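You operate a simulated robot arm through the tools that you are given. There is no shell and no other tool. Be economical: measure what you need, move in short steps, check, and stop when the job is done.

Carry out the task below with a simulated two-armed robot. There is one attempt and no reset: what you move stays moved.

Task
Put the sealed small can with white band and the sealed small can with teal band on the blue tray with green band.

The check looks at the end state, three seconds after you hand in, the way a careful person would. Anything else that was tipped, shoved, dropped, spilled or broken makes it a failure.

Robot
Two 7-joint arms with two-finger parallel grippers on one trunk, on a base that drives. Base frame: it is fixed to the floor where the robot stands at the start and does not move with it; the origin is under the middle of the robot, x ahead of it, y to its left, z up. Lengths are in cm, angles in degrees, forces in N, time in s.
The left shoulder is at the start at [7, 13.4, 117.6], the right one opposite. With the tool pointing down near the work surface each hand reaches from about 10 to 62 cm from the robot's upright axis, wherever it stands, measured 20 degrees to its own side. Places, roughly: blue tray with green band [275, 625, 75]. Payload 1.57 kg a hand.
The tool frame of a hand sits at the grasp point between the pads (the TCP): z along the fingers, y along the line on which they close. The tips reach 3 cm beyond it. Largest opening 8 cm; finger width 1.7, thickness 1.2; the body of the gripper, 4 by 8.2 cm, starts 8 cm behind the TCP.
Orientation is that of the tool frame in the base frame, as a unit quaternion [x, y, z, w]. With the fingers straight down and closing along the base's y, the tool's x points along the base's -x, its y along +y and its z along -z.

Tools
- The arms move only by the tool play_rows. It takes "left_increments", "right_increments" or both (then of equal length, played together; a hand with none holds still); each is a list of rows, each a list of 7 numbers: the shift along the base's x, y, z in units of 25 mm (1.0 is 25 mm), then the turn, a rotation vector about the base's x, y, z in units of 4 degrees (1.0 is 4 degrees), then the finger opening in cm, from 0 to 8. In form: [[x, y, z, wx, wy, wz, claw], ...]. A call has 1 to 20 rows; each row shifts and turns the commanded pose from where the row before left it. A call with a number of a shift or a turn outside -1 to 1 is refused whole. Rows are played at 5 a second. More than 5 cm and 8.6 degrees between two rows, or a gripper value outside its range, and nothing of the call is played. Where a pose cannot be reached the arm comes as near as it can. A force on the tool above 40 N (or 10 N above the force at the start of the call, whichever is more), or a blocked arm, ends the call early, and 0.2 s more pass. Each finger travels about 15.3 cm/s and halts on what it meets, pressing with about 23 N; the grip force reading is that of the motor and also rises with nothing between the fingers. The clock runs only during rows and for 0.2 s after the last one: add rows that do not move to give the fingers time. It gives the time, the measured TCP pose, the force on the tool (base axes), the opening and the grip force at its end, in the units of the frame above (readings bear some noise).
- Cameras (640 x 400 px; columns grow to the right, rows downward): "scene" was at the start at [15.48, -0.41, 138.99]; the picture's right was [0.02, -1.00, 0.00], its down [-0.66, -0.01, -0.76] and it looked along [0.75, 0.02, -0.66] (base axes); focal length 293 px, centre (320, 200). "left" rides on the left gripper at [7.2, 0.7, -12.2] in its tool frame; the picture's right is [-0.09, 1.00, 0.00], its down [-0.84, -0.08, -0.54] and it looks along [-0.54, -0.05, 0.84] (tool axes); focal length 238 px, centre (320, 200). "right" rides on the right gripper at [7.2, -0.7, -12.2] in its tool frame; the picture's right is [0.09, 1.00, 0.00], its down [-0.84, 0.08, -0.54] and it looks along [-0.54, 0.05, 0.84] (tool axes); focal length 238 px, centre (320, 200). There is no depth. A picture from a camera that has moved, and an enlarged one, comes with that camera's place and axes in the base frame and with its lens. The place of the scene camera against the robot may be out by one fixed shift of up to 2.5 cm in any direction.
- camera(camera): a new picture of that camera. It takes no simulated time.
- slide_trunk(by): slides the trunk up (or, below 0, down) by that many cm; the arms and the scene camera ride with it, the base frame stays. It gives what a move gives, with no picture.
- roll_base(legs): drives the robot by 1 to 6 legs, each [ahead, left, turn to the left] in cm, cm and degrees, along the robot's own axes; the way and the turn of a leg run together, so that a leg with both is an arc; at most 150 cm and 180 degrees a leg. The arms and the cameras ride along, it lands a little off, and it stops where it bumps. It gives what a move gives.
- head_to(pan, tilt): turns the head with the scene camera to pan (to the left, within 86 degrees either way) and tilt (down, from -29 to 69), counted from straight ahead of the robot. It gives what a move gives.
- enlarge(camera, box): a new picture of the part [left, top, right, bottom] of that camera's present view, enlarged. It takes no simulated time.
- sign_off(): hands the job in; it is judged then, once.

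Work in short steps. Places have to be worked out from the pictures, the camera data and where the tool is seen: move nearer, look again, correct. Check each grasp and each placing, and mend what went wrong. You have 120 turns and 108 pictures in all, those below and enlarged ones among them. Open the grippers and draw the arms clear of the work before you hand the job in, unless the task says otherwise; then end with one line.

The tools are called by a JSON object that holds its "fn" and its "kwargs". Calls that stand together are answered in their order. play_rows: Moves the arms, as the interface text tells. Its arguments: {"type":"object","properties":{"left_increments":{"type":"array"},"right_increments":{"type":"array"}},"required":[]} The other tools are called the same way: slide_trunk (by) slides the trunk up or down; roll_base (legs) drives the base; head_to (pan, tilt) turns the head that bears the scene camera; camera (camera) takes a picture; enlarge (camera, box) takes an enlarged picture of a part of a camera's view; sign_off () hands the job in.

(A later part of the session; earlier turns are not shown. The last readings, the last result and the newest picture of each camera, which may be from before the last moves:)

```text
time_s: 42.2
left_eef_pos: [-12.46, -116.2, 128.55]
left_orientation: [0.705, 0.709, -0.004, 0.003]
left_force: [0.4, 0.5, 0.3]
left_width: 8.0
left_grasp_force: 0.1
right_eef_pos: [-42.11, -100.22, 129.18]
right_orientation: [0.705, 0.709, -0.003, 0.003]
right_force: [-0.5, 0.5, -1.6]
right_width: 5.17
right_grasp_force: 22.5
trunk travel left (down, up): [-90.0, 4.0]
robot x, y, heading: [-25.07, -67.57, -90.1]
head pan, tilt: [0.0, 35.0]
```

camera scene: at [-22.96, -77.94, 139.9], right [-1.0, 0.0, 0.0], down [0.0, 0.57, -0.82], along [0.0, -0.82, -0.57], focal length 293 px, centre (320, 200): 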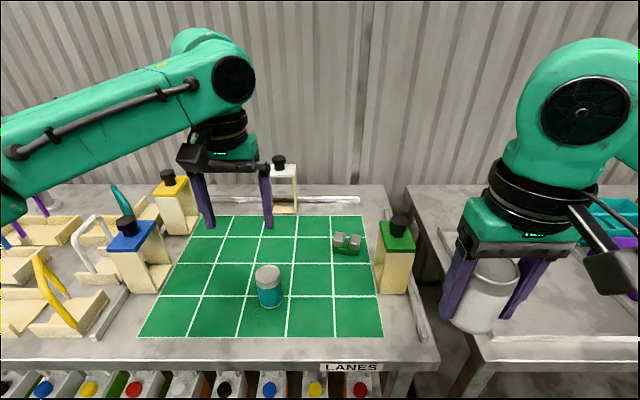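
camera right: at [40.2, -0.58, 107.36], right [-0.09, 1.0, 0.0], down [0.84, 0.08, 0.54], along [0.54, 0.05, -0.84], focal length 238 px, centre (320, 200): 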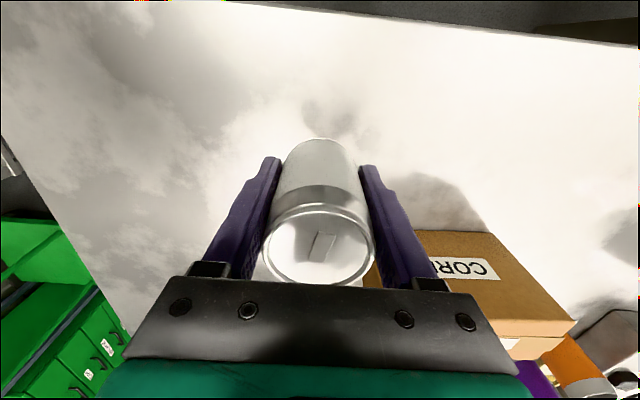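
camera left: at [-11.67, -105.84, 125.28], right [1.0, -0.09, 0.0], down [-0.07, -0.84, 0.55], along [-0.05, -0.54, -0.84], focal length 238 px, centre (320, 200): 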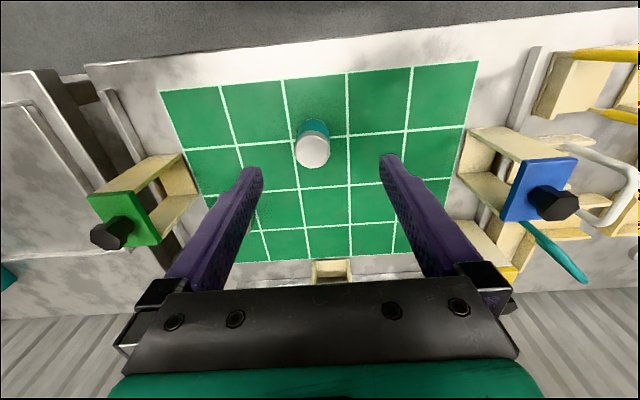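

Readings hint at a slight tilt, perhaps touching the table; I back off 2 cm and check.

{"fn": "roll_base", "kwargs": {"legs": [[-2, 0, 0]]}}

{"fn": "camera", "kwargs": {"camera": "scene"}}

{"fn": "camera", "kwargs": {"camera": "left"}}

```text
time_s: 43.0
left_eef_pos: [-12.37, -115.43, 128.12]
left_orientation: [0.706, 0.708, -0.001, 0.0]
left_force: [0.0, -0.3, -0.4]
left_width: 8.04
left_grasp_force: 0.1
right_eef_pos: [-42.17, -99.6, 128.67]
right_orientation: [0.705, 0.709, 0.0, -0.001]
right_force: [-0.8, -0.4, -0.6]
right_width: 5.2
right_grasp_force: 23.4
trunk travel left (down, up): [-90.0, 4.0]
robot x, y, heading: [-25.2, -65.57, -89.9]
head pan, tilt: [0.0, 35.0]
```

```text
69 pictures are left
camera scene: at [-23.0, -80.46, 154.84], right [-1.0, 0.0, 0.0], down [0.0, 0.58, -0.82], along [0.0, -0.82, -0.58], focal length 293 px, centre (320, 200)
```

scene: 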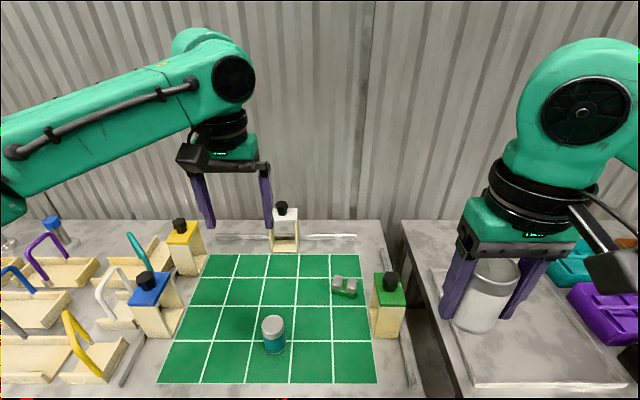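

```text
68 pictures are left
camera left: at [-11.7, -108.27, 140.13], right [1.0, -0.09, 0.0], down [-0.07, -0.84, 0.54], along [-0.05, -0.54, -0.84], focal length 238 px, centre (320, 200)
```

left: 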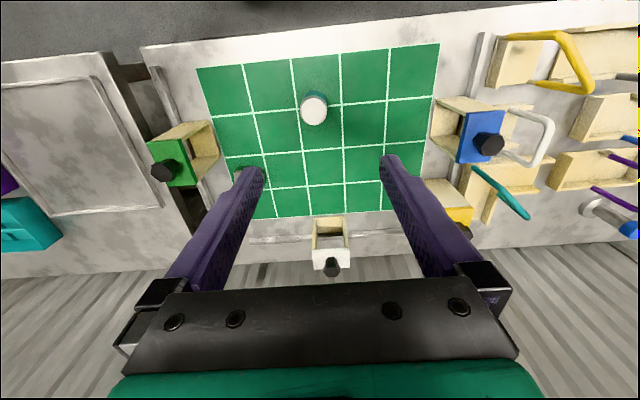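

All upright; can at about (-13.9, -117.7). I descend to z≈102 above it.

{"fn": "play_rows", "kwargs": {"left_increments": [[-0.05, -0.075, -0.87, 0, 0, 0, 8], [-0.05, -0.075, -0.87, 0, 0, 0, 8], [-0.05, -0.075, -0.87, 0, 0, 0, 8], [-0.05, -0.075, -0.87, 0, 0, 0, 8], [-0.05, -0.075, -0.87, 0, 0, 0, 8], [-0.05, -0.075, -0.87, 0, 0, 0, 8], [-0.05, -0.075, -0.87, 0, 0, 0, 8], [-0.05, -0.075, -0.87, 0, 0, 0, 8], [-0.05, -0.075, -0.87, 0, 0, 0, 8], [-0.05, -0.075, -0.87, 0, 0, 0, 8], [-0.05, -0.075, -0.87, 0, 0, 0, 8], [-0.05, -0.075, -0.87, 0, 0, 0, 8], [0, 0, 0, 0, 0, 0, 8]]}}

{"fn": "camera", "kwargs": {"camera": "left"}}

```text
time_s: 45.8
left_eef_pos: [-10.06, -113.1, 103.96]
left_orientation: [0.705, 0.709, -0.002, 0.0]
left_force: [-0.5, -0.7, 0.2]
left_width: 8.0
left_grasp_force: 0.2
left hand out of reach, approached as far as the arm can: row 6, 7, 8, 9, 10, 11, 12
right_eef_pos: [-42.12, -99.14, 128.86]
right_orientation: [0.705, 0.709, 0.0, 0.0]
right_force: [-0.1, 0.5, -1.0]
right_width: 5.19
right_grasp_force: 22.9
trunk travel left (down, up): [-90.0, 4.0]
robot x, y, heading: [-25.02, -65.3, -89.8]
head pan, tilt: [0.0, 35.0]
```

```text
67 pictures are left
camera left: at [-9.43, -105.94, 116.13], right [1.0, -0.09, 0.0], down [-0.07, -0.83, 0.55], along [-0.05, -0.54, -0.84], focal length 238 px, centre (320, 200)
```

left: 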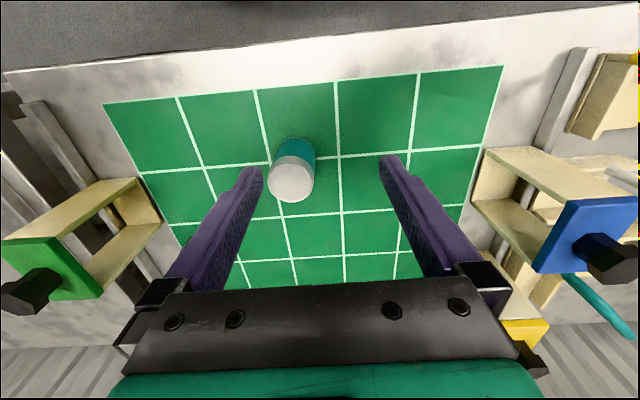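

The reach fails because the can lies too far inward; I shift the base 8 cm right (robot −x), so the can lies more to the left arm's side.

{"fn": "roll_base", "kwargs": {"legs": [[0.5, -8, 0]]}}

{"fn": "play_rows", "kwargs": {"left_increments": [[0.3, 0.4, -0.4, 0, 0, 0, 8], [0.3, 0.4, -0.4, 0, 0, 0, 8], [0.3, 0.4, -0.4, 0, 0, 0, 8], [0.3, 0.4, -0.4, 0, 0, 0, 8], [0, 0, 0, 0, 0, 0, 8]]}}

{"fn": "camera", "kwargs": {"camera": "left"}}

```text
time_s: 46.8
left_eef_pos: [-17.28, -113.7, 104.0]
left_orientation: [0.705, 0.709, -0.005, -0.003]
left_force: [0.7, 0.6, -0.9]
left_width: 7.99
left_grasp_force: 0.0
right_eef_pos: [-49.21, -99.55, 129.08]
right_orientation: [0.706, 0.708, -0.002, -0.003]
right_force: [1.0, 0.0, -1.3]
right_width: 5.2
right_grasp_force: 23.3
trunk travel left (down, up): [-90.0, 4.0]
robot x, y, heading: [-33.13, -66.24, -89.9]
head pan, tilt: [0.0, 35.0]
```

```text
time_s: 48.0
left_eef_pos: [-14.88, -109.47, 100.08]
left_orientation: [0.705, 0.709, -0.002, 0.0]
left_force: [0.2, 0.1, -1.1]
left_width: 8.02
left_grasp_force: 0.0
right_eef_pos: [-49.88, -99.68, 128.72]
right_orientation: [0.705, 0.709, -0.001, 0.0]
right_force: [-0.2, 0.0, -1.9]
right_width: 5.17
right_grasp_force: 23.0
trunk travel left (down, up): [-90.0, 4.0]
robot x, y, heading: [-32.94, -65.98, -89.8]
head pan, tilt: [0.0, 35.0]
```

```text
66 pictures are left
camera left: at [-14.21, -102.35, 112.07], right [1.0, -0.09, 0.0], down [-0.07, -0.83, 0.55], along [-0.05, -0.54, -0.84], focal length 238 px, centre (320, 200)
```

left: 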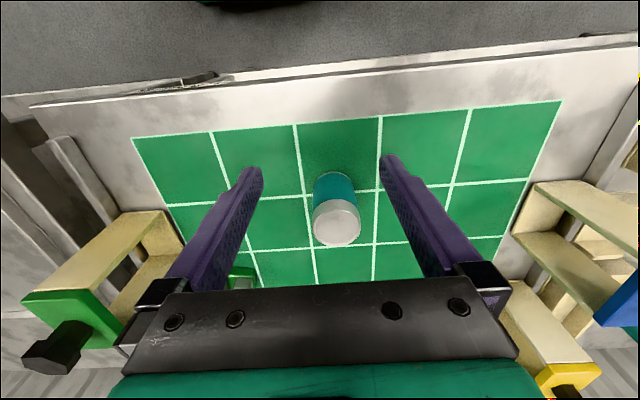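

Can lid at about (-13.8, -116.5). I descend in front of it to z≈91.5 at y≈-109, to then slide in horizontally.

{"fn": "play_rows", "kwargs": {"left_increments": [[0.045, 0.03, -0.34, 0, 0, 0, 8], [0.045, 0.03, -0.34, 0, 0, 0, 8], [0.045, 0.03, -0.34, 0, 0, 0, 8], [0.045, 0.03, -0.34, 0, 0, 0, 8], [0.045, 0.03, -0.34, 0, 0, 0, 8], [0.045, 0.03, -0.34, 0, 0, 0, 8], [0.045, 0.03, -0.34, 0, 0, 0, 8], [0.045, 0.03, -0.34, 0, 0, 0, 8], [0.045, 0.03, -0.34, 0, 0, 0, 8], [0.045, 0.03, -0.34, 0, 0, 0, 8], [0, 0, 0, 0, 0, 0, 8]]}}

{"fn": "camera", "kwargs": {"camera": "left"}}

```text
time_s: 50.4
left_eef_pos: [-12.36, -107.13, 94.12]
left_orientation: [0.705, 0.709, -0.003, -0.001]
left_force: [0.1, -0.1, 0.3]
left_width: 8.02
left_grasp_force: 0.0
left hand out of reach, approached as far as the arm can: row 5, 6, 7, 8, 9, 10
right_eef_pos: [-50.0, -99.67, 128.87]
right_orientation: [0.705, 0.709, 0.0, 0.0]
right_force: [-0.4, 0.1, -0.8]
right_width: 5.16
right_grasp_force: 22.9
trunk travel left (down, up): [-90.0, 4.0]
robot x, y, heading: [-33.08, -65.92, -89.9]
head pan, tilt: [0.0, 35.0]
```

```text
65 pictures are left
camera left: at [-11.76, -100.02, 106.27], right [1.0, -0.09, 0.0], down [-0.07, -0.83, 0.55], along [-0.05, -0.54, -0.84], focal length 238 px, centre (320, 200)
```

left: 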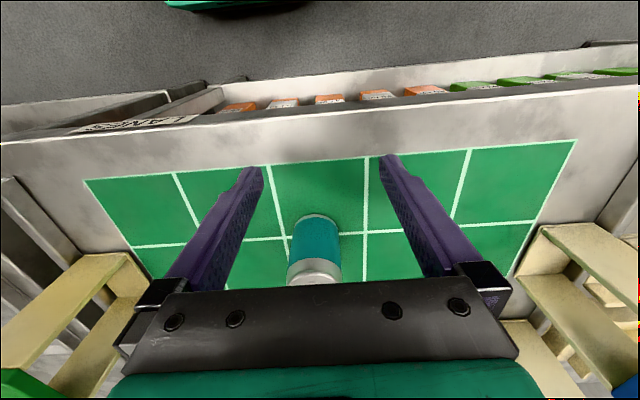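

With the trunk up, reach shrinks (the wrist must stay near shoulder height). I tilt the left hand 28° so the fingers point forward-down, raising it, and then lower the trunk 12 cm.

{"fn": "play_rows", "kwargs": {"left_increments": [[0, 0, 0.8, -1, 0, 0, 8], [0, 0, 0.8, -1, 0, 0, 8], [0, 0, 0.8, -1, 0, 0, 8], [0, 0, 0.8, -1, 0, 0, 8], [0, 0, 0.8, -1, 0, 0, 8], [0, 0, 0.8, -1, 0, 0, 8], [0, 0, 0.8, -1, 0, 0, 8], [0, 0, 0, 0, 0, 0, 8]]}}

{"fn": "slide_trunk", "kwargs": {"by": -12}}

{"fn": "camera", "kwargs": {"camera": "left"}}

{"fn": "camera", "kwargs": {"camera": "scene"}}

```text
time_s: 52.2
left_eef_pos: [-12.25, -107.27, 107.94]
left_orientation: [0.685, 0.687, -0.173, 0.17]
left_force: [-0.2, 0.0, 0.0]
left_width: 8.0
left_grasp_force: 0.0
right_eef_pos: [-50.22, -99.69, 128.91]
right_orientation: [0.705, 0.709, 0.0, 0.0]
right_force: [1.0, -0.1, -1.6]
right_width: 5.18
right_grasp_force: 22.8
trunk travel left (down, up): [-90.0, 4.0]
robot x, y, heading: [-33.12, -66.17, -89.6]
head pan, tilt: [0.0, 35.0]
```

```text
time_s: 53.7
left_eef_pos: [-12.13, -107.28, 95.96]
left_orientation: [0.684, 0.688, -0.174, 0.171]
left_force: [1.1, 0.1, -0.6]
left_width: 8.02
left_grasp_force: 0.1
right_eef_pos: [-50.06, -99.73, 116.72]
right_orientation: [0.705, 0.71, 0.0, 0.0]
right_force: [0.1, -0.3, -1.9]
right_width: 5.2
right_grasp_force: 22.8
trunk travel left (down, up): [-78.0, 16.0]
robot x, y, heading: [-33.18, -65.93, -89.6]
head pan, tilt: [0.0, 35.0]
```

```text
64 pictures are left
camera left: at [-11.53, -95.22, 103.25], right [1.0, -0.08, 0.04], down [-0.07, -0.48, 0.87], along [-0.05, -0.87, -0.49], focal length 238 px, centre (320, 200)
```

left: 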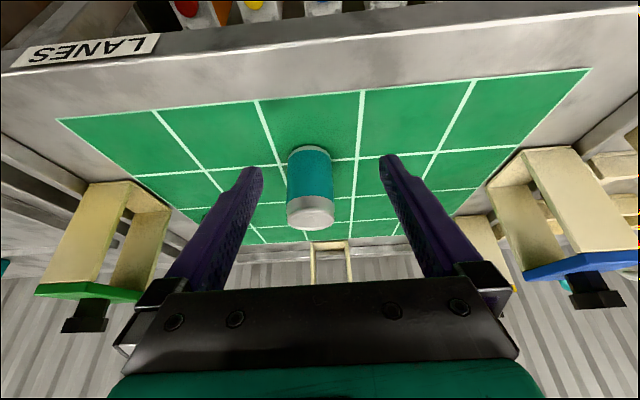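

```text
63 pictures are left
camera scene: at [-30.94, -80.53, 142.89], right [-1.0, 0.0, 0.0], down [0.0, 0.57, -0.82], along [0.0, -0.82, -0.57], focal length 293 px, centre (320, 200)
```

scene: 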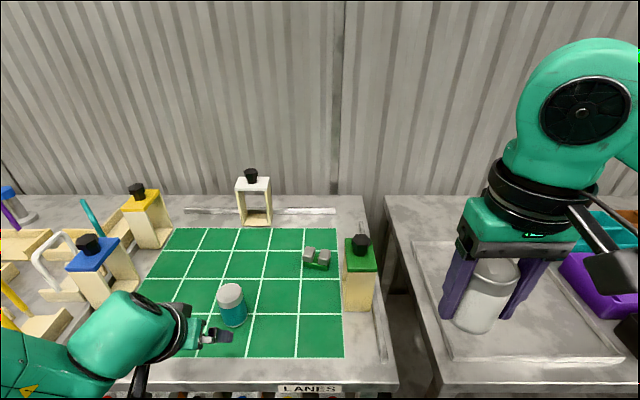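

Can now estimated at (-13.8, -117.5), lid z≈93–95. I align x and lower to z≈91.5, still short of the can.

{"fn": "play_rows", "kwargs": {"left_increments": [[-0.2, 0, -0.4, 0, 0, 0, 8], [-0.2, 0, -0.4, 0, 0, 0, 8], [-0.2, 0, -0.4, 0, 0, 0, 8], [-0.1, -0.2, -0.4, 0, 0, 0, 8], [0, -0.2, -0.2, 0, 0, 0, 8], [0, 0, 0, 0, 0, 0, 8]]}}

{"fn": "camera", "kwargs": {"camera": "left"}}

{"fn": "enlarge", "kwargs": {"camera": "scene", "box": [130, 220, 330, 400]}}

```text
time_s: 55.1
left_eef_pos: [-13.88, -108.29, 91.47]
left_orientation: [0.684, 0.688, -0.174, 0.171]
left_force: [0.0, -0.2, -0.3]
left_width: 8.0
left_grasp_force: 0.0
right_eef_pos: [-50.1, -99.66, 116.76]
right_orientation: [0.705, 0.709, 0.0, -0.001]
right_force: [-0.2, -0.7, -1.6]
right_width: 5.21
right_grasp_force: 23.0
trunk travel left (down, up): [-78.0, 16.0]
robot x, y, heading: [-32.86, -66.05, -89.9]
head pan, tilt: [0.0, 35.0]
```

```text
62 pictures are left
camera left: at [-13.22, -96.22, 98.79], right [1.0, -0.08, 0.04], down [-0.07, -0.48, 0.87], along [-0.05, -0.87, -0.48], focal length 238 px, centre (320, 200)
```

left: 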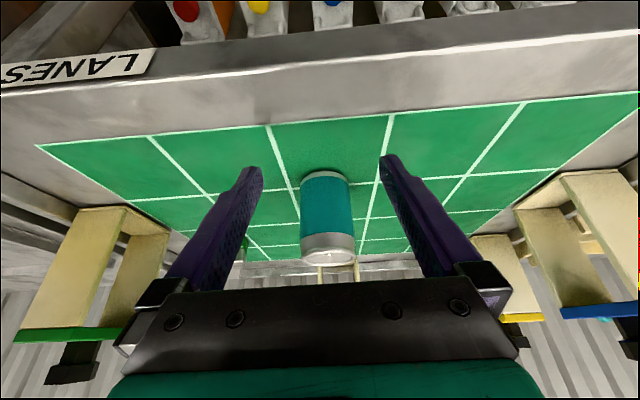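

```text
2.22 times, centred on (230, 310) of scene
camera zoom: at [-30.97, -80.53, 142.89], right [-1.0, 0.0, 0.0], down [0.0, 0.57, -0.82], along [0.0, -0.82, -0.57], focal length 651 px, centre (520, -44)
```

zoom: 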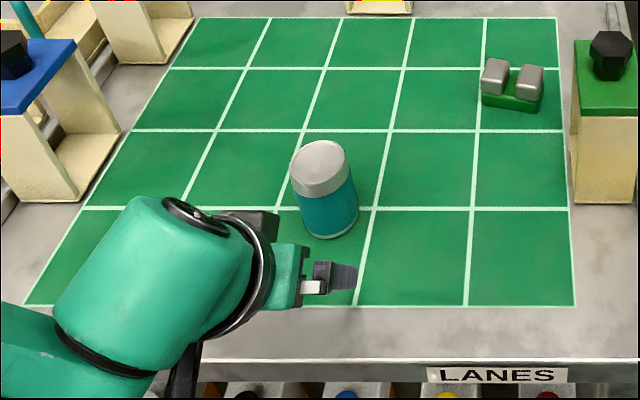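

Lid z≈92.7, x≈-13.9, board z≈85.3. I lower 2 cm and slide in to y≈-117.4.

{"fn": "play_rows", "kwargs": {"left_increments": [[0, 0, -0.4, 0, 0, 0, 8], [0, 0, -0.4, 0, 0, 0, 8], [0, -0.4, 0, 0, 0, 0, 8], [0, -0.4, 0, 0, 0, 0, 8], [0, -0.4, 0, 0, 0, 0, 8], [0, -0.4, 0, 0, 0, 0, 8], [0, -0.4, 0, 0, 0, 0, 8], [0, -0.4, 0, 0, 0, 0, 8], [0, -0.4, 0, 0, 0, 0, 8], [0, -0.4, 0, 0, 0, 0, 8], [0, -0.4, 0, 0, 0, 0, 8], [0, 0, 0, 0, 0, 0, 8]]}}

{"fn": "camera", "kwargs": {"camera": "left"}}

{"fn": "enlarge", "kwargs": {"camera": "scene", "box": [130, 220, 330, 400]}}

```text
time_s: 57.7
left_eef_pos: [-13.88, -117.32, 89.44]
left_orientation: [0.684, 0.688, -0.173, 0.171]
left_force: [-0.2, 0.3, 0.5]
left_width: 7.95
left_grasp_force: 0.1
right_eef_pos: [-50.1, -99.65, 116.77]
right_orientation: [0.705, 0.709, 0.0, -0.001]
right_force: [0.0, 0.2, -1.8]
right_width: 5.2
right_grasp_force: 23.2
trunk travel left (down, up): [-78.0, 16.0]
robot x, y, heading: [-32.96, -66.2, -90.0]
head pan, tilt: [0.0, 35.0]
```

```text
60 pictures are left
camera left: at [-13.25, -105.23, 96.77], right [1.0, -0.08, 0.04], down [-0.07, -0.48, 0.87], along [-0.05, -0.87, -0.49], focal length 238 px, centre (320, 200)
```

left: 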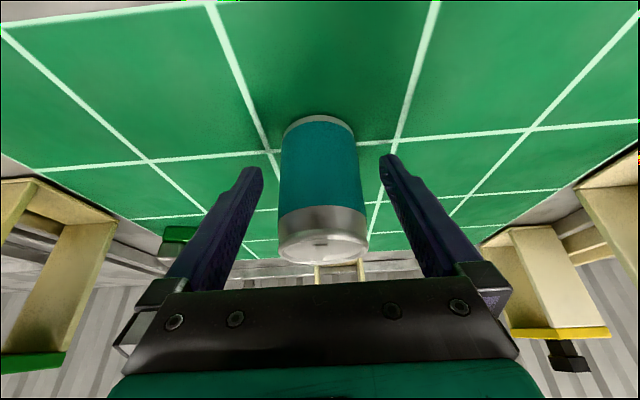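

```text
2.22 times, centred on (230, 310) of scene
camera zoom: at [-30.95, -80.54, 142.89], right [-1.0, 0.0, 0.0], down [0.0, 0.57, -0.82], along [0.0, -0.82, -0.57], focal length 651 px, centre (520, -44)
```

zoom: 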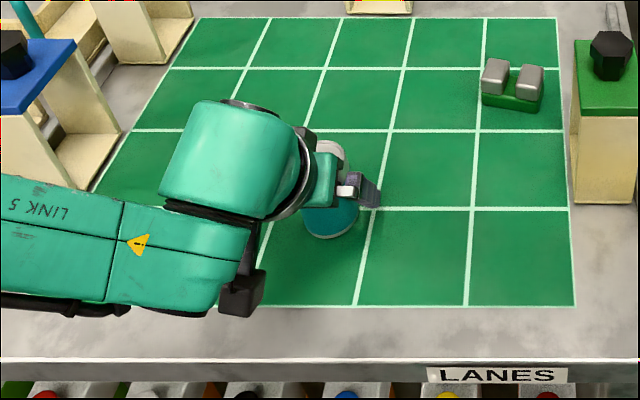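

The can is centred at the TCP at mid-height. I close and lift slowly.

{"fn": "play_rows", "kwargs": {"left_increments": [[0, 0, 0, 0, 0, 0, 5], [0, 0, 0, 0, 0, 0, 3], [0, 0, 0, 0, 0, 0, 3], [0, 0, 0, 0, 0, 0, 3], [0, 0, 0, 0, 0, 0, 3], [0, 0, 0.2, 0, 0, 0, 3], [0, 0, 0.2, 0, 0, 0, 3], [0, 0, 0.3, 0, 0, 0, 3], [0, 0, 0.3, 0, 0, 0, 3], [0, 0, 0.3, 0, 0, 0, 3], [0, 0, 0.3, 0, 0, 0, 3], [0, 0, 0, 0, 0, 0, 3]]}}

{"fn": "camera", "kwargs": {"camera": "left"}}

```text
time_s: 60.3
left_eef_pos: [-13.86, -117.15, 93.55]
left_orientation: [0.684, 0.687, -0.174, 0.171]
left_force: [0.3, 1.1, -1.6]
left_width: 5.23
left_grasp_force: 23.2
right_eef_pos: [-50.0, -99.73, 116.84]
right_orientation: [0.705, 0.709, 0.0, 0.0]
right_force: [-0.6, -0.4, -1.3]
right_width: 5.18
right_grasp_force: 22.9
trunk travel left (down, up): [-78.0, 16.0]
robot x, y, heading: [-32.73, -66.08, -89.7]
head pan, tilt: [0.0, 35.0]
```

```text
58 pictures are left
camera left: at [-13.3, -105.23, 100.78], right [1.0, -0.08, 0.04], down [-0.07, -0.48, 0.87], along [-0.05, -0.87, -0.49], focal length 238 px, centre (320, 200)
```

left: 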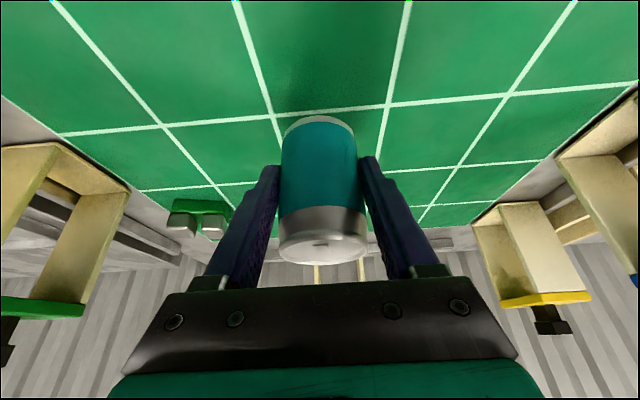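

The teal can is held securely. I lift it further and draw it back, then back away from the table.

{"fn": "play_rows", "kwargs": {"left_increments": [[0, 0, 0.8, 0, 0, 0, 3], [0, 0, 0.8, 0, 0, 0, 3], [0, 0, 0.8, 0, 0, 0, 3], [0, 0, 0.8, 0, 0, 0, 3], [0, 0, 0.8, 0, 0, 0, 3], [0, 0.2, 0.8, 0, 0, 0, 3], [0.2, 0.8, 0.4, 0, 0, 0, 3], [0.2, 0.8, 0, 0, 0, 0, 3], [0.2, 0.8, 0, 0, 0, 0, 3], [0.2, 0.8, 0, 0, 0, 0, 3], [0.2, 0.8, 0, 0, 0, 0, 3], [0, 0, 0, 0, 0, 0, 3]]}}

{"fn": "roll_base", "kwargs": {"legs": [[-15, 0, 0]]}}

{"fn": "head_to", "kwargs": {"pan": -75, "tilt": 20}}

{"fn": "camera", "kwargs": {"camera": "scene"}}

{"fn": "head_to", "kwargs": {"pan": 75, "tilt": 25}}

{"fn": "camera", "kwargs": {"camera": "scene"}}

```text
time_s: 62.9
left_eef_pos: [-12.32, -110.72, 106.41]
left_orientation: [0.684, 0.688, -0.174, 0.172]
left_force: [-0.8, 0.1, -0.2]
left_width: 5.17
left_grasp_force: 23.0
left hand out of reach, approached as far as the arm can: row 10, 11
right_eef_pos: [-50.0, -99.69, 116.78]
right_orientation: [0.706, 0.709, 0.0, -0.001]
right_force: [-0.3, -0.2, -1.1]
right_width: 5.17
right_grasp_force: 22.8
trunk travel left (down, up): [-78.0, 16.0]
robot x, y, heading: [-33.06, -66.34, -89.8]
head pan, tilt: [0.0, 35.0]
```

```text
time_s: 64.3
left_eef_pos: [-12.49, -95.86, 106.22]
left_orientation: [0.685, 0.687, -0.173, 0.17]
left_force: [0.6, -0.8, -1.5]
left_width: 5.16
left_grasp_force: 22.9
right_eef_pos: [-50.12, -84.94, 116.87]
right_orientation: [0.705, 0.709, 0.001, -0.001]
right_force: [-0.3, -1.0, -1.5]
right_width: 5.18
right_grasp_force: 22.5
trunk travel left (down, up): [-78.0, 16.0]
robot x, y, heading: [-33.51, -51.13, -89.8]
head pan, tilt: [0.0, 35.0]
```

```text
time_s: 65.8
left_eef_pos: [-12.41, -95.62, 106.35]
left_orientation: [0.685, 0.687, -0.174, 0.171]
left_force: [0.6, 0.4, -1.9]
left_width: 5.17
left_grasp_force: 23.0
right_eef_pos: [-50.07, -84.55, 116.81]
right_orientation: [0.705, 0.709, 0.0, 0.0]
right_force: [0.3, 0.5, -2.3]
right_width: 5.19
right_grasp_force: 23.2
trunk travel left (down, up): [-78.0, 16.0]
robot x, y, heading: [-33.19, -51.44, -89.7]
head pan, tilt: [-75.0, 20.0]
```

```text
57 pictures are left
camera scene: at [-40.01, -59.15, 145.27], right [-0.26, 0.96, 0.0], down [0.33, 0.09, -0.94], along [-0.91, -0.25, -0.34], focal length 293 px, centre (320, 200)
```

scene: 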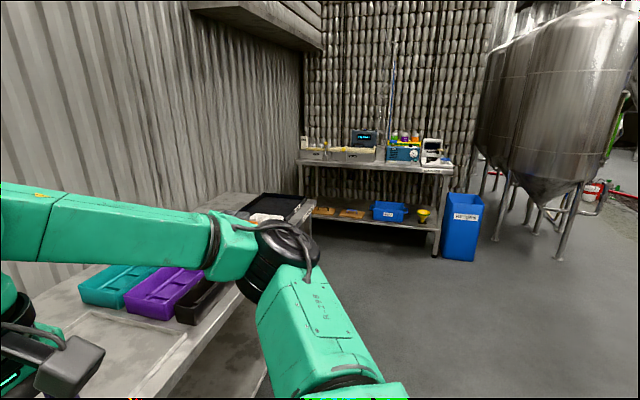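

```text
time_s: 68.1
left_eef_pos: [-12.49, -95.69, 106.46]
left_orientation: [0.684, 0.687, -0.174, 0.172]
left_force: [0.4, 0.0, -1.7]
left_width: 5.19
left_grasp_force: 23.0
right_eef_pos: [-50.11, -84.67, 116.86]
right_orientation: [0.705, 0.709, 0.0, 0.0]
right_force: [0.7, -0.7, -1.5]
right_width: 5.17
right_grasp_force: 23.5
trunk travel left (down, up): [-78.0, 16.0]
robot x, y, heading: [-33.14, -51.57, -89.9]
head pan, tilt: [75.0, 25.0]
```

```text
56 pictures are left
camera scene: at [-22.12, -59.08, 144.46], right [-0.26, -0.97, 0.0], down [-0.41, 0.11, -0.91], along [0.88, -0.23, -0.42], focal length 293 px, centre (320, 200)
```

scene: 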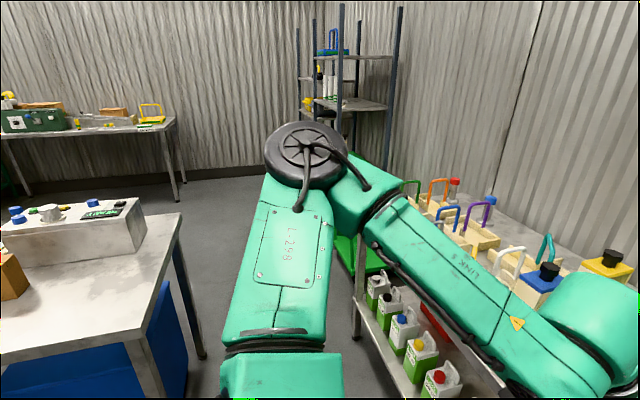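

The +x gap is narrow; there's open floor to −x. I turn right 180° to face +y and see whether there's a clear aisle toward the tray.

{"fn": "roll_base", "kwargs": {"legs": [[-10, -20, 0], [0, 0, -90], [0, 0, -90]]}}

{"fn": "head_to", "kwargs": {"pan": 0, "tilt": 10}}

{"fn": "camera", "kwargs": {"camera": "scene"}}

{"fn": "head_to", "kwargs": {"pan": 50, "tilt": 15}}

{"fn": "camera", "kwargs": {"camera": "scene"}}

```text
time_s: 77.5
left_eef_pos: [-73.45, 3.72, 106.42]
left_orientation: [-0.682, 0.69, 0.169, 0.175]
left_force: [0.4, 0.0, -1.0]
left_width: 5.17
left_grasp_force: 22.6
right_eef_pos: [-35.82, -7.9, 116.8]
right_orientation: [-0.704, 0.71, 0.0, 0.0]
right_force: [0.6, -0.3, -1.1]
right_width: 5.16
right_grasp_force: 22.7
trunk travel left (down, up): [-78.0, 16.0]
robot x, y, heading: [-53.45, -41.1, 89.0]
head pan, tilt: [75.0, 25.0]
```

```text
time_s: 79.0
left_eef_pos: [-73.25, 3.69, 106.45]
left_orientation: [-0.682, 0.689, 0.17, 0.175]
left_force: [0.0, -0.2, -0.6]
left_width: 5.18
left_grasp_force: 23.4
right_eef_pos: [-35.75, -7.76, 116.76]
right_orientation: [-0.704, 0.71, 0.0, 0.0]
right_force: [0.2, 0.2, -1.4]
right_width: 5.18
right_grasp_force: 23.0
trunk travel left (down, up): [-78.0, 16.0]
robot x, y, heading: [-53.74, -41.41, 89.3]
head pan, tilt: [0.0, 10.0]
```

```text
55 pictures are left
camera scene: at [-51.2, -27.39, 146.89], right [1.0, -0.01, 0.0], down [0.0, -0.17, -0.98], along [0.01, 0.98, -0.17], focal length 293 px, centre (320, 200)
```

scene: 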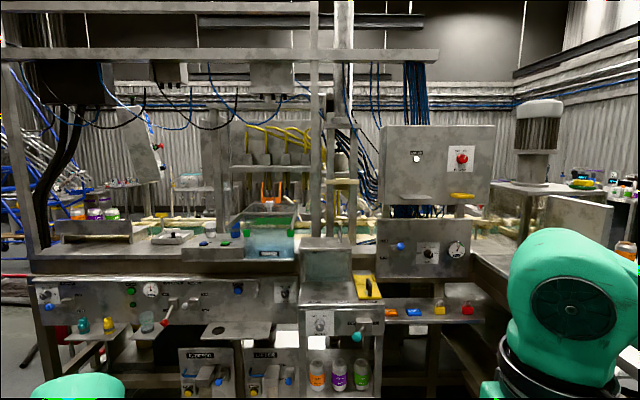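

```text
time_s: 80.1
left_eef_pos: [-73.29, 3.84, 106.38]
left_orientation: [-0.683, 0.689, 0.17, 0.175]
left_force: [-0.3, 0.3, -2.0]
left_width: 5.16
left_grasp_force: 22.8
right_eef_pos: [-35.83, -7.79, 116.93]
right_orientation: [-0.704, 0.71, 0.001, 0.001]
right_force: [-0.1, -0.1, -2.0]
right_width: 5.2
right_grasp_force: 23.4
trunk travel left (down, up): [-78.0, 16.0]
robot x, y, heading: [-53.42, -41.15, 89.2]
head pan, tilt: [50.0, 15.0]
```

```text
54 pictures are left
camera scene: at [-58.38, -30.6, 146.08], right [0.65, 0.76, 0.0], down [0.2, -0.17, -0.97], along [-0.73, 0.63, -0.26], focal length 293 px, centre (320, 200)
```

scene: 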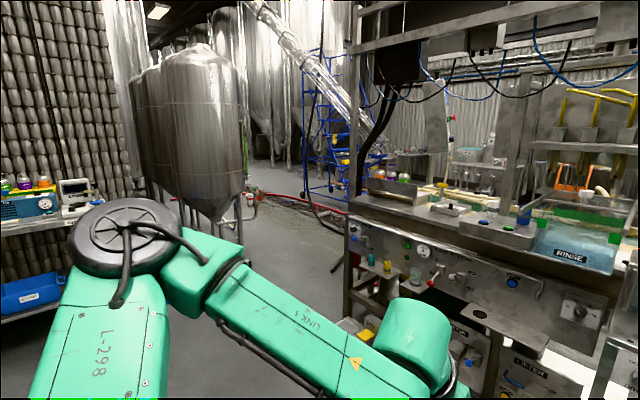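

The canning line blocks +y here; the way is through the gap between the two tables toward +x. I look down at my own base to judge its width.

{"fn": "head_to", "kwargs": {"pan": 80, "tilt": 69}}

{"fn": "camera", "kwargs": {"camera": "scene"}}

{"fn": "head_to", "kwargs": {"pan": -60, "tilt": 35}}

{"fn": "camera", "kwargs": {"camera": "scene"}}

```text
time_s: 81.4
left_eef_pos: [-73.32, 3.77, 106.51]
left_orientation: [-0.682, 0.69, 0.169, 0.175]
left_force: [0.1, -0.3, -2.1]
left_width: 5.16
left_grasp_force: 23.0
right_eef_pos: [-35.77, -7.87, 116.85]
right_orientation: [-0.704, 0.71, 0.0, 0.0]
right_force: [0.0, 0.1, -0.9]
right_width: 5.18
right_grasp_force: 22.8
trunk travel left (down, up): [-78.0, 16.0]
robot x, y, heading: [-53.27, -41.37, 89.3]
head pan, tilt: [80.0, 68.8]
```

```text
53 pictures are left
camera scene: at [-56.8, -35.65, 138.52], right [0.19, 0.98, 0.0], down [0.92, -0.17, -0.36], along [-0.36, 0.07, -0.93], focal length 293 px, centre (320, 200)
```

scene: 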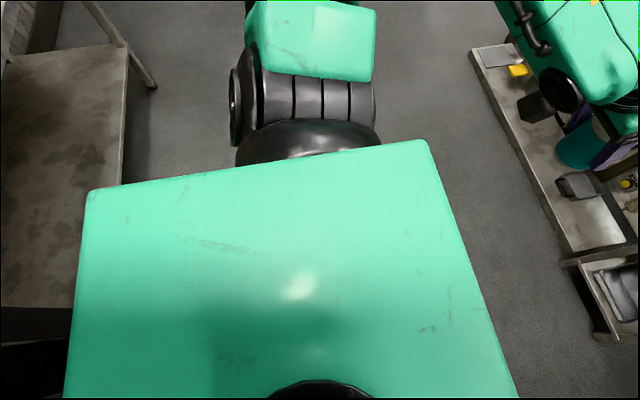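

```text
time_s: 83.6
left_eef_pos: [-73.3, 3.74, 106.46]
left_orientation: [-0.682, 0.689, 0.17, 0.175]
left_force: [-0.2, -1.0, -1.6]
left_width: 5.16
left_grasp_force: 23.0
right_eef_pos: [-35.86, -7.78, 116.91]
right_orientation: [-0.704, 0.71, 0.0, 0.0]
right_force: [0.4, -0.8, -0.5]
right_width: 5.17
right_grasp_force: 22.3
trunk travel left (down, up): [-78.0, 16.0]
robot x, y, heading: [-53.03, -41.2, 89.4]
head pan, tilt: [-60.0, 35.0]
```

```text
52 pictures are left
camera scene: at [-43.62, -32.37, 142.88], right [0.49, -0.87, 0.0], down [-0.5, -0.28, -0.82], along [0.71, 0.4, -0.57], focal length 293 px, centre (320, 200)
```

scene: 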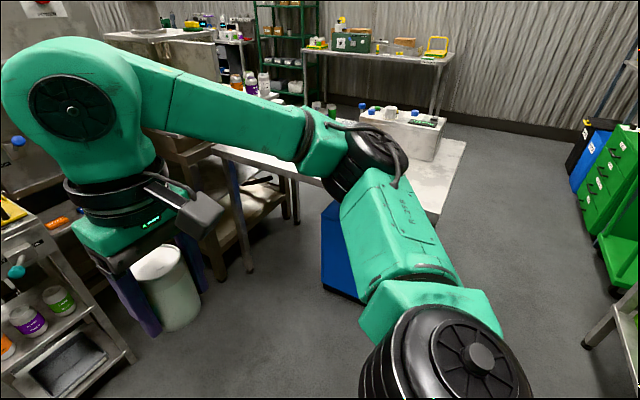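

I raise the trunk for arm clearance over the tables, turn to heading 0, line up with the gap centre (y≈-66), and look.

{"fn": "slide_trunk", "kwargs": {"by": 15}}

{"fn": "roll_base", "kwargs": {"legs": [[0, 0, -89.4], [0, -25, 0]]}}

{"fn": "head_to", "kwargs": {"pan": 0, "tilt": 40}}

{"fn": "camera", "kwargs": {"camera": "scene"}}

```text
time_s: 85.3
left_eef_pos: [-73.33, 3.75, 121.29]
left_orientation: [-0.682, 0.69, 0.169, 0.174]
left_force: [0.2, 0.3, -1.7]
left_width: 5.15
left_grasp_force: 22.9
right_eef_pos: [-35.85, -7.83, 131.81]
right_orientation: [-0.704, 0.71, 0.0, 0.001]
right_force: [-0.3, 0.4, -1.6]
right_width: 5.16
right_grasp_force: 22.8
trunk travel left (down, up): [-93.0, 1.0]
robot x, y, heading: [-53.27, -41.41, 89.5]
head pan, tilt: [-60.0, 35.0]
```

```text
time_s: 91.0
left_eef_pos: [-8.56, -45.07, 121.41]
left_orientation: [-0.005, 0.97, -0.003, 0.244]
left_force: [0.5, -0.2, -1.4]
left_width: 5.16
left_grasp_force: 22.6
right_eef_pos: [-19.53, -82.75, 131.82]
right_orientation: [-0.005, 1.0, -0.002, 0.0]
right_force: [0.1, -0.1, -2.7]
right_width: 5.19
right_grasp_force: 23.5
trunk travel left (down, up): [-93.0, 1.0]
robot x, y, heading: [-52.95, -66.07, 0.4]
head pan, tilt: [-60.0, 35.0]
```

```text
time_s: 92.2
left_eef_pos: [-8.56, -45.26, 121.39]
left_orientation: [-0.004, 0.97, -0.001, 0.243]
left_force: [0.1, -0.1, -1.5]
left_width: 5.16
left_grasp_force: 22.9
right_eef_pos: [-19.57, -83.14, 131.79]
right_orientation: [-0.005, 1.0, -0.001, 0.0]
right_force: [0.3, -0.4, -1.0]
right_width: 5.18
right_grasp_force: 23.0
trunk travel left (down, up): [-93.0, 1.0]
robot x, y, heading: [-53.39, -66.06, 0.4]
head pan, tilt: [0.0, 40.0]
```

```text
51 pictures are left
camera scene: at [-37.55, -66.65, 157.13], right [0.01, -1.0, 0.0], down [-0.64, -0.01, -0.77], along [0.77, 0.01, -0.64], focal length 293 px, centre (320, 200)
```

scene: 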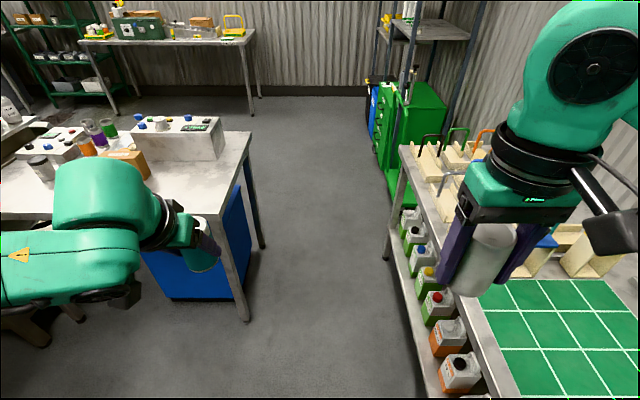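

The gap spans about y −26 to −105; I'm centred at −66. I drive ahead in two legs.

{"fn": "roll_base", "kwargs": {"legs": [[60, 0, -0.4]]}}

{"fn": "camera", "kwargs": {"camera": "scene"}}

```text
time_s: 95.7
left_eef_pos: [51.97, -46.06, 121.51]
left_orientation: [0.002, 0.97, -0.003, 0.244]
left_force: [0.5, -0.1, -1.4]
left_width: 5.16
left_grasp_force: 23.2
right_eef_pos: [40.75, -83.64, 131.91]
right_orientation: [0.003, 1.0, 0.0, 0.001]
right_force: [-0.9, -0.4, -2.5]
right_width: 5.17
right_grasp_force: 23.1
trunk travel left (down, up): [-93.0, 1.0]
robot x, y, heading: [7.36, -66.21, -0.4]
head pan, tilt: [0.0, 40.0]
```

```text
50 pictures are left
camera scene: at [22.82, -66.89, 157.15], right [-0.01, -1.0, 0.0], down [-0.64, 0.0, -0.77], along [0.77, -0.01, -0.64], focal length 293 px, centre (320, 200)
```

scene: 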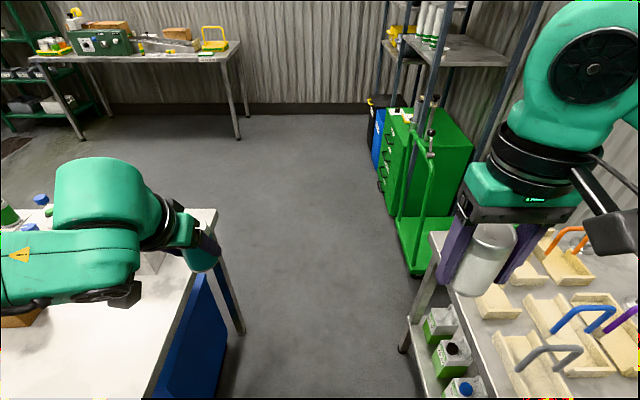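

Gap centre looks like y≈-67.5 here. I continue forward with a slight right shift.

{"fn": "roll_base", "kwargs": {"legs": [[5, -1.3, 0.4], [60, 0, 0]]}}

{"fn": "camera", "kwargs": {"camera": "scene"}}

```text
time_s: 99.5
left_eef_pos: [116.12, -47.2, 121.47]
left_orientation: [0.001, 0.97, -0.002, 0.244]
left_force: [0.0, 1.4, -1.8]
left_width: 5.16
left_grasp_force: 22.9
right_eef_pos: [104.82, -84.74, 131.78]
right_orientation: [0.0, 1.0, 0.001, 0.001]
right_force: [0.5, 0.5, -2.4]
right_width: 5.19
right_grasp_force: 23.1
trunk travel left (down, up): [-93.0, 1.0]
robot x, y, heading: [71.53, -67.93, -0.1]
head pan, tilt: [0.0, 40.0]
```

```text
49 pictures are left
camera scene: at [86.92, -68.2, 157.15], right [0.0, -1.0, 0.0], down [-0.64, 0.0, -0.77], along [0.77, 0.0, -0.64], focal length 293 px, centre (320, 200)
```

scene: 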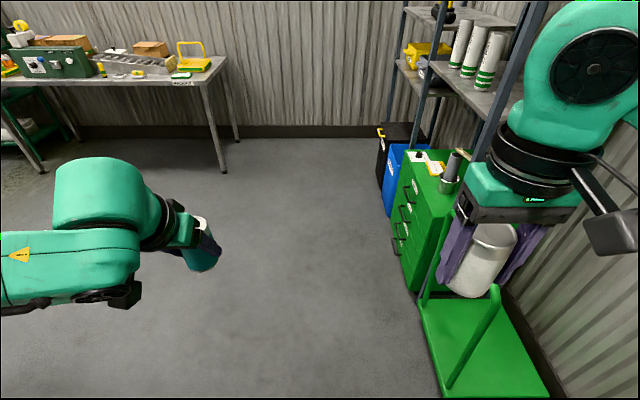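

Through the gap. I go on 75 cm, turn left to face +y, and look down the aisle.

{"fn": "roll_base", "kwargs": {"legs": [[75, 0, 0], [0, 0, 90], [0, -35, 0]]}}

{"fn": "head_to", "kwargs": {"pan": 0, "tilt": 20}}

{"fn": "camera", "kwargs": {"camera": "scene"}}

```text
time_s: 109.4
left_eef_pos: [161.21, -23.32, 121.33]
left_orientation: [0.689, -0.683, -0.17, -0.175]
left_force: [0.0, -0.3, -1.0]
left_width: 5.13
left_grasp_force: 22.8
right_eef_pos: [198.84, -34.22, 131.82]
right_orientation: [0.71, -0.704, 0.001, -0.001]
right_force: [-0.1, 0.1, -1.2]
right_width: 5.2
right_grasp_force: 23.1
trunk travel left (down, up): [-93.0, 1.0]
robot x, y, heading: [181.97, -67.65, 90.3]
head pan, tilt: [0.0, 40.0]
```

```text
time_s: 110.2
left_eef_pos: [161.43, -23.24, 121.35]
left_orientation: [0.688, -0.683, -0.171, -0.173]
left_force: [0.1, 0.7, -0.7]
left_width: 5.14
left_grasp_force: 23.6
right_eef_pos: [199.06, -34.25, 131.8]
right_orientation: [0.71, -0.704, 0.0, 0.0]
right_force: [-0.6, 0.4, -2.0]
right_width: 5.19
right_grasp_force: 22.4
trunk travel left (down, up): [-93.0, 1.0]
robot x, y, heading: [182.49, -67.66, 90.5]
head pan, tilt: [0.0, 20.0]
```

```text
48 pictures are left
camera scene: at [184.16, -54.03, 160.26], right [1.0, 0.01, 0.0], down [0.0, -0.34, -0.94], along [-0.01, 0.94, -0.34], focal length 293 px, centre (320, 200)
```

scene: 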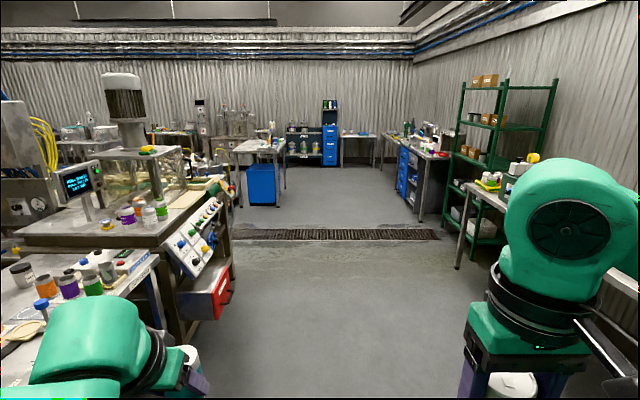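

Clear floor straight ahead; the tray should be on the far table near pixel (363,134). I drive 300 cm along the aisle in two legs.

{"fn": "enlarge", "kwargs": {"camera": "scene", "box": [300, 90, 460, 230]}}

{"fn": "roll_base", "kwargs": {"legs": [[150, -12, -0.5], [150, 0, 0]]}}

{"fn": "camera", "kwargs": {"camera": "scene"}}

```text
2.86 times, centred on (380, 160) of scene
camera zoom: at [184.16, -54.03, 160.26], right [1.0, 0.01, 0.0], down [0.0, -0.34, -0.94], along [-0.01, 0.94, -0.34], focal length 837 px, centre (149, 314)
```

zoom: 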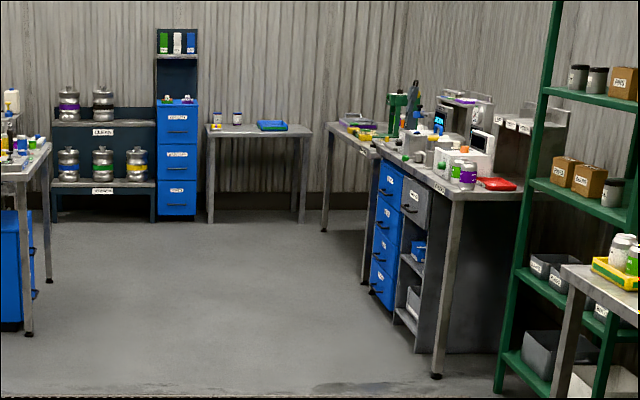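

```text
refused: leg 1 is longer than a leg can be; nothing moved
```

```text
46 pictures are left
camera scene: at [184.16, -54.03, 160.26], right [1.0, 0.01, 0.0], down [0.0, -0.34, -0.94], along [-0.01, 0.94, -0.34], focal length 293 px, centre (320, 200)
```

scene: 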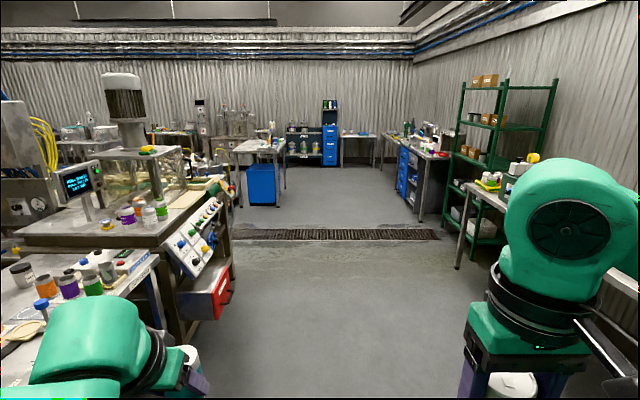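

The blue tray with green edge is visible on the far table with two jars beside. I redo the drive with legal legs.

{"fn": "roll_base", "kwargs": {"legs": [[148, -10, -0.5], [148, 0, 0], [120, -10, 0]]}}

{"fn": "camera", "kwargs": {"camera": "scene"}}

```text
time_s: 130.2
left_eef_pos: [182.97, 393.56, 121.43]
left_orientation: [-0.683, 0.689, 0.17, 0.175]
left_force: [0.6, 0.2, -1.4]
left_width: 5.17
left_grasp_force: 23.6
right_eef_pos: [220.4, 382.05, 131.88]
right_orientation: [-0.705, 0.709, 0.001, 0.001]
right_force: [-0.9, -0.2, -1.9]
right_width: 5.2
right_grasp_force: 23.3
trunk travel left (down, up): [-93.0, 1.0]
robot x, y, heading: [202.76, 348.79, 89.3]
head pan, tilt: [0.0, 20.0]
```

```text
45 pictures are left
camera scene: at [205.09, 362.47, 160.28], right [1.0, -0.01, 0.0], down [0.0, -0.34, -0.94], along [0.01, 0.94, -0.34], focal length 293 px, centre (320, 200)
```

scene: 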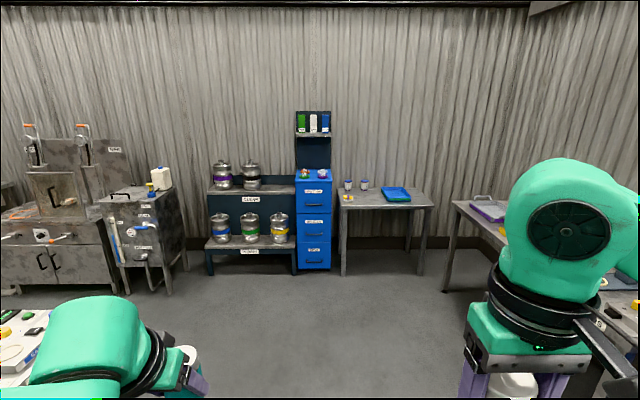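

Tray seen near (278, 625). I drive diagonally closer, to about (264, 480).

{"fn": "roll_base", "kwargs": {"legs": [[60, -30, 0.5], [70, -30, 0]]}}

{"fn": "head_to", "kwargs": {"pan": 0, "tilt": 30}}

{"fn": "camera", "kwargs": {"camera": "scene"}}

```text
time_s: 137.6
left_eef_pos: [241.66, 522.71, 121.38]
left_orientation: [0.688, -0.683, -0.172, -0.174]
left_force: [-0.5, 0.4, -1.6]
left_width: 5.15
left_grasp_force: 22.5
right_eef_pos: [279.44, 511.69, 131.85]
right_orientation: [0.71, -0.704, 0.0, -0.002]
right_force: [-0.3, 0.2, -1.7]
right_width: 5.19
right_grasp_force: 23.1
trunk travel left (down, up): [-93.0, 1.0]
robot x, y, heading: [262.52, 478.25, 90.4]
head pan, tilt: [0.0, 20.0]
```

```text
time_s: 138.4
left_eef_pos: [241.77, 522.83, 121.3]
left_orientation: [0.688, -0.683, -0.172, -0.173]
left_force: [0.1, -0.2, -1.4]
left_width: 5.15
left_grasp_force: 23.3
right_eef_pos: [279.5, 511.82, 131.75]
right_orientation: [0.711, -0.704, 0.001, -0.001]
right_force: [-0.1, -0.1, -1.5]
right_width: 5.19
right_grasp_force: 23.0
trunk travel left (down, up): [-93.0, 1.0]
robot x, y, heading: [262.45, 478.05, 90.3]
head pan, tilt: [0.0, 30.0]
```

```text
44 pictures are left
camera scene: at [264.35, 491.75, 158.67], right [1.0, 0.01, 0.0], down [0.0, -0.5, -0.87], along [0.0, 0.87, -0.5], focal length 293 px, centre (320, 200)
```

scene: 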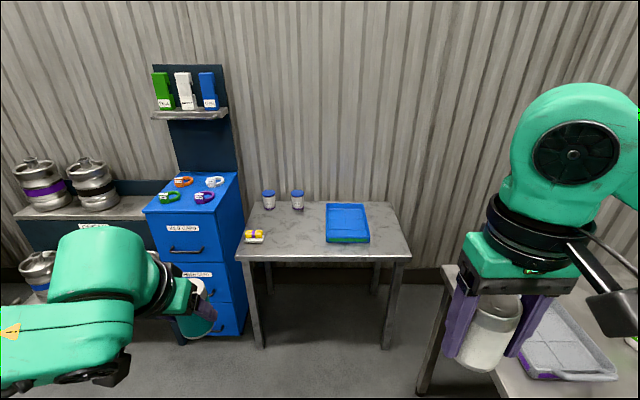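

Tray: centre about (278, 614), front edge ~600, table edge ~591. I move closer to y≈540 and look again.

{"fn": "roll_base", "kwargs": {"legs": [[62, -10, 0]]}}

{"fn": "head_to", "kwargs": {"pan": 0, "tilt": 45}}

{"fn": "camera", "kwargs": {"camera": "scene"}}

{"fn": "camera", "kwargs": {"camera": "right"}}

{"fn": "camera", "kwargs": {"camera": "left"}}

```text
time_s: 141.9
left_eef_pos: [251.2, 585.29, 121.44]
left_orientation: [0.689, -0.682, -0.172, -0.173]
left_force: [-0.3, -1.0, -1.1]
left_width: 5.15
left_grasp_force: 23.0
right_eef_pos: [288.92, 574.47, 131.83]
right_orientation: [0.711, -0.703, -0.001, 0.0]
right_force: [-0.5, -0.5, -1.5]
right_width: 5.17
right_grasp_force: 23.4
trunk travel left (down, up): [-93.0, 1.0]
robot x, y, heading: [271.91, 540.89, 90.2]
head pan, tilt: [0.0, 30.0]
```

```text
time_s: 142.7
left_eef_pos: [251.3, 585.47, 121.48]
left_orientation: [0.688, -0.684, -0.171, -0.173]
left_force: [0.0, 0.2, -1.5]
left_width: 5.16
left_grasp_force: 23.4
right_eef_pos: [288.99, 574.58, 131.76]
right_orientation: [0.712, -0.703, 0.001, 0.0]
right_force: [0.1, -0.2, -1.8]
right_width: 5.2
right_grasp_force: 22.6
trunk travel left (down, up): [-93.0, 1.0]
robot x, y, heading: [272.28, 540.92, 90.5]
head pan, tilt: [0.0, 45.0]
```

```text
43 pictures are left
camera scene: at [273.96, 553.62, 156.41], right [1.0, 0.01, 0.0], down [0.0, -0.71, -0.71], along [0.0, 0.71, -0.71], focal length 293 px, centre (320, 200)
```

scene: 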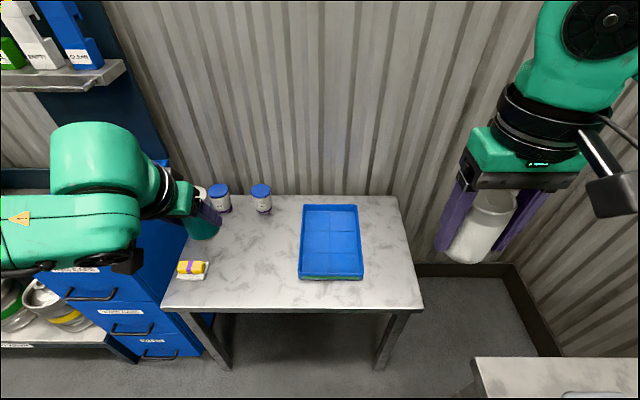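

```text
42 pictures are left
camera right: at [289.68, 567.38, 143.94], right [-0.99, -0.1, 0.0], down [-0.09, 0.84, 0.54], along [-0.05, 0.54, -0.84], focal length 238 px, centre (320, 200)
```

right: 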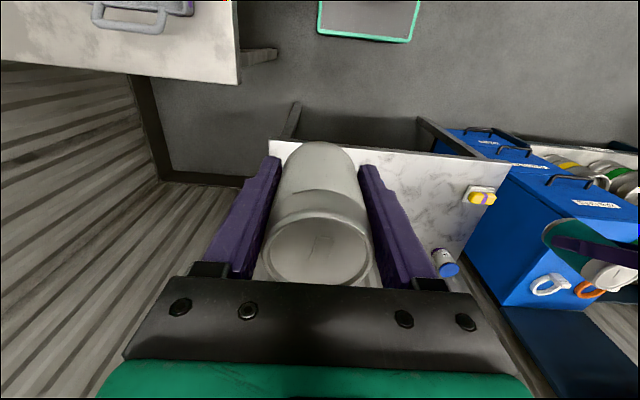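

```text
41 pictures are left
camera left: at [250.62, 573.38, 128.67], right [-1.0, 0.07, 0.04], down [0.07, 0.48, 0.87], along [0.05, 0.87, -0.49], focal length 238 px, centre (320, 200)
```

left: 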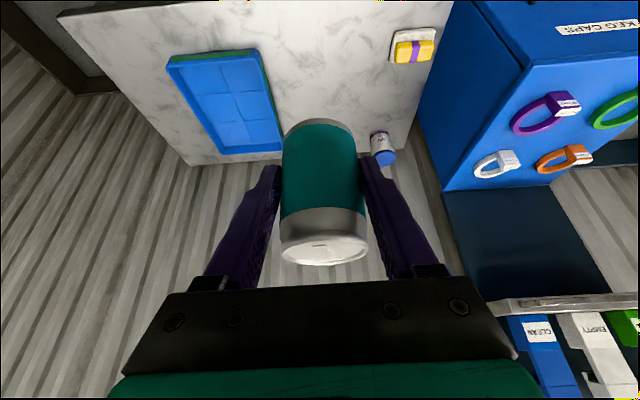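

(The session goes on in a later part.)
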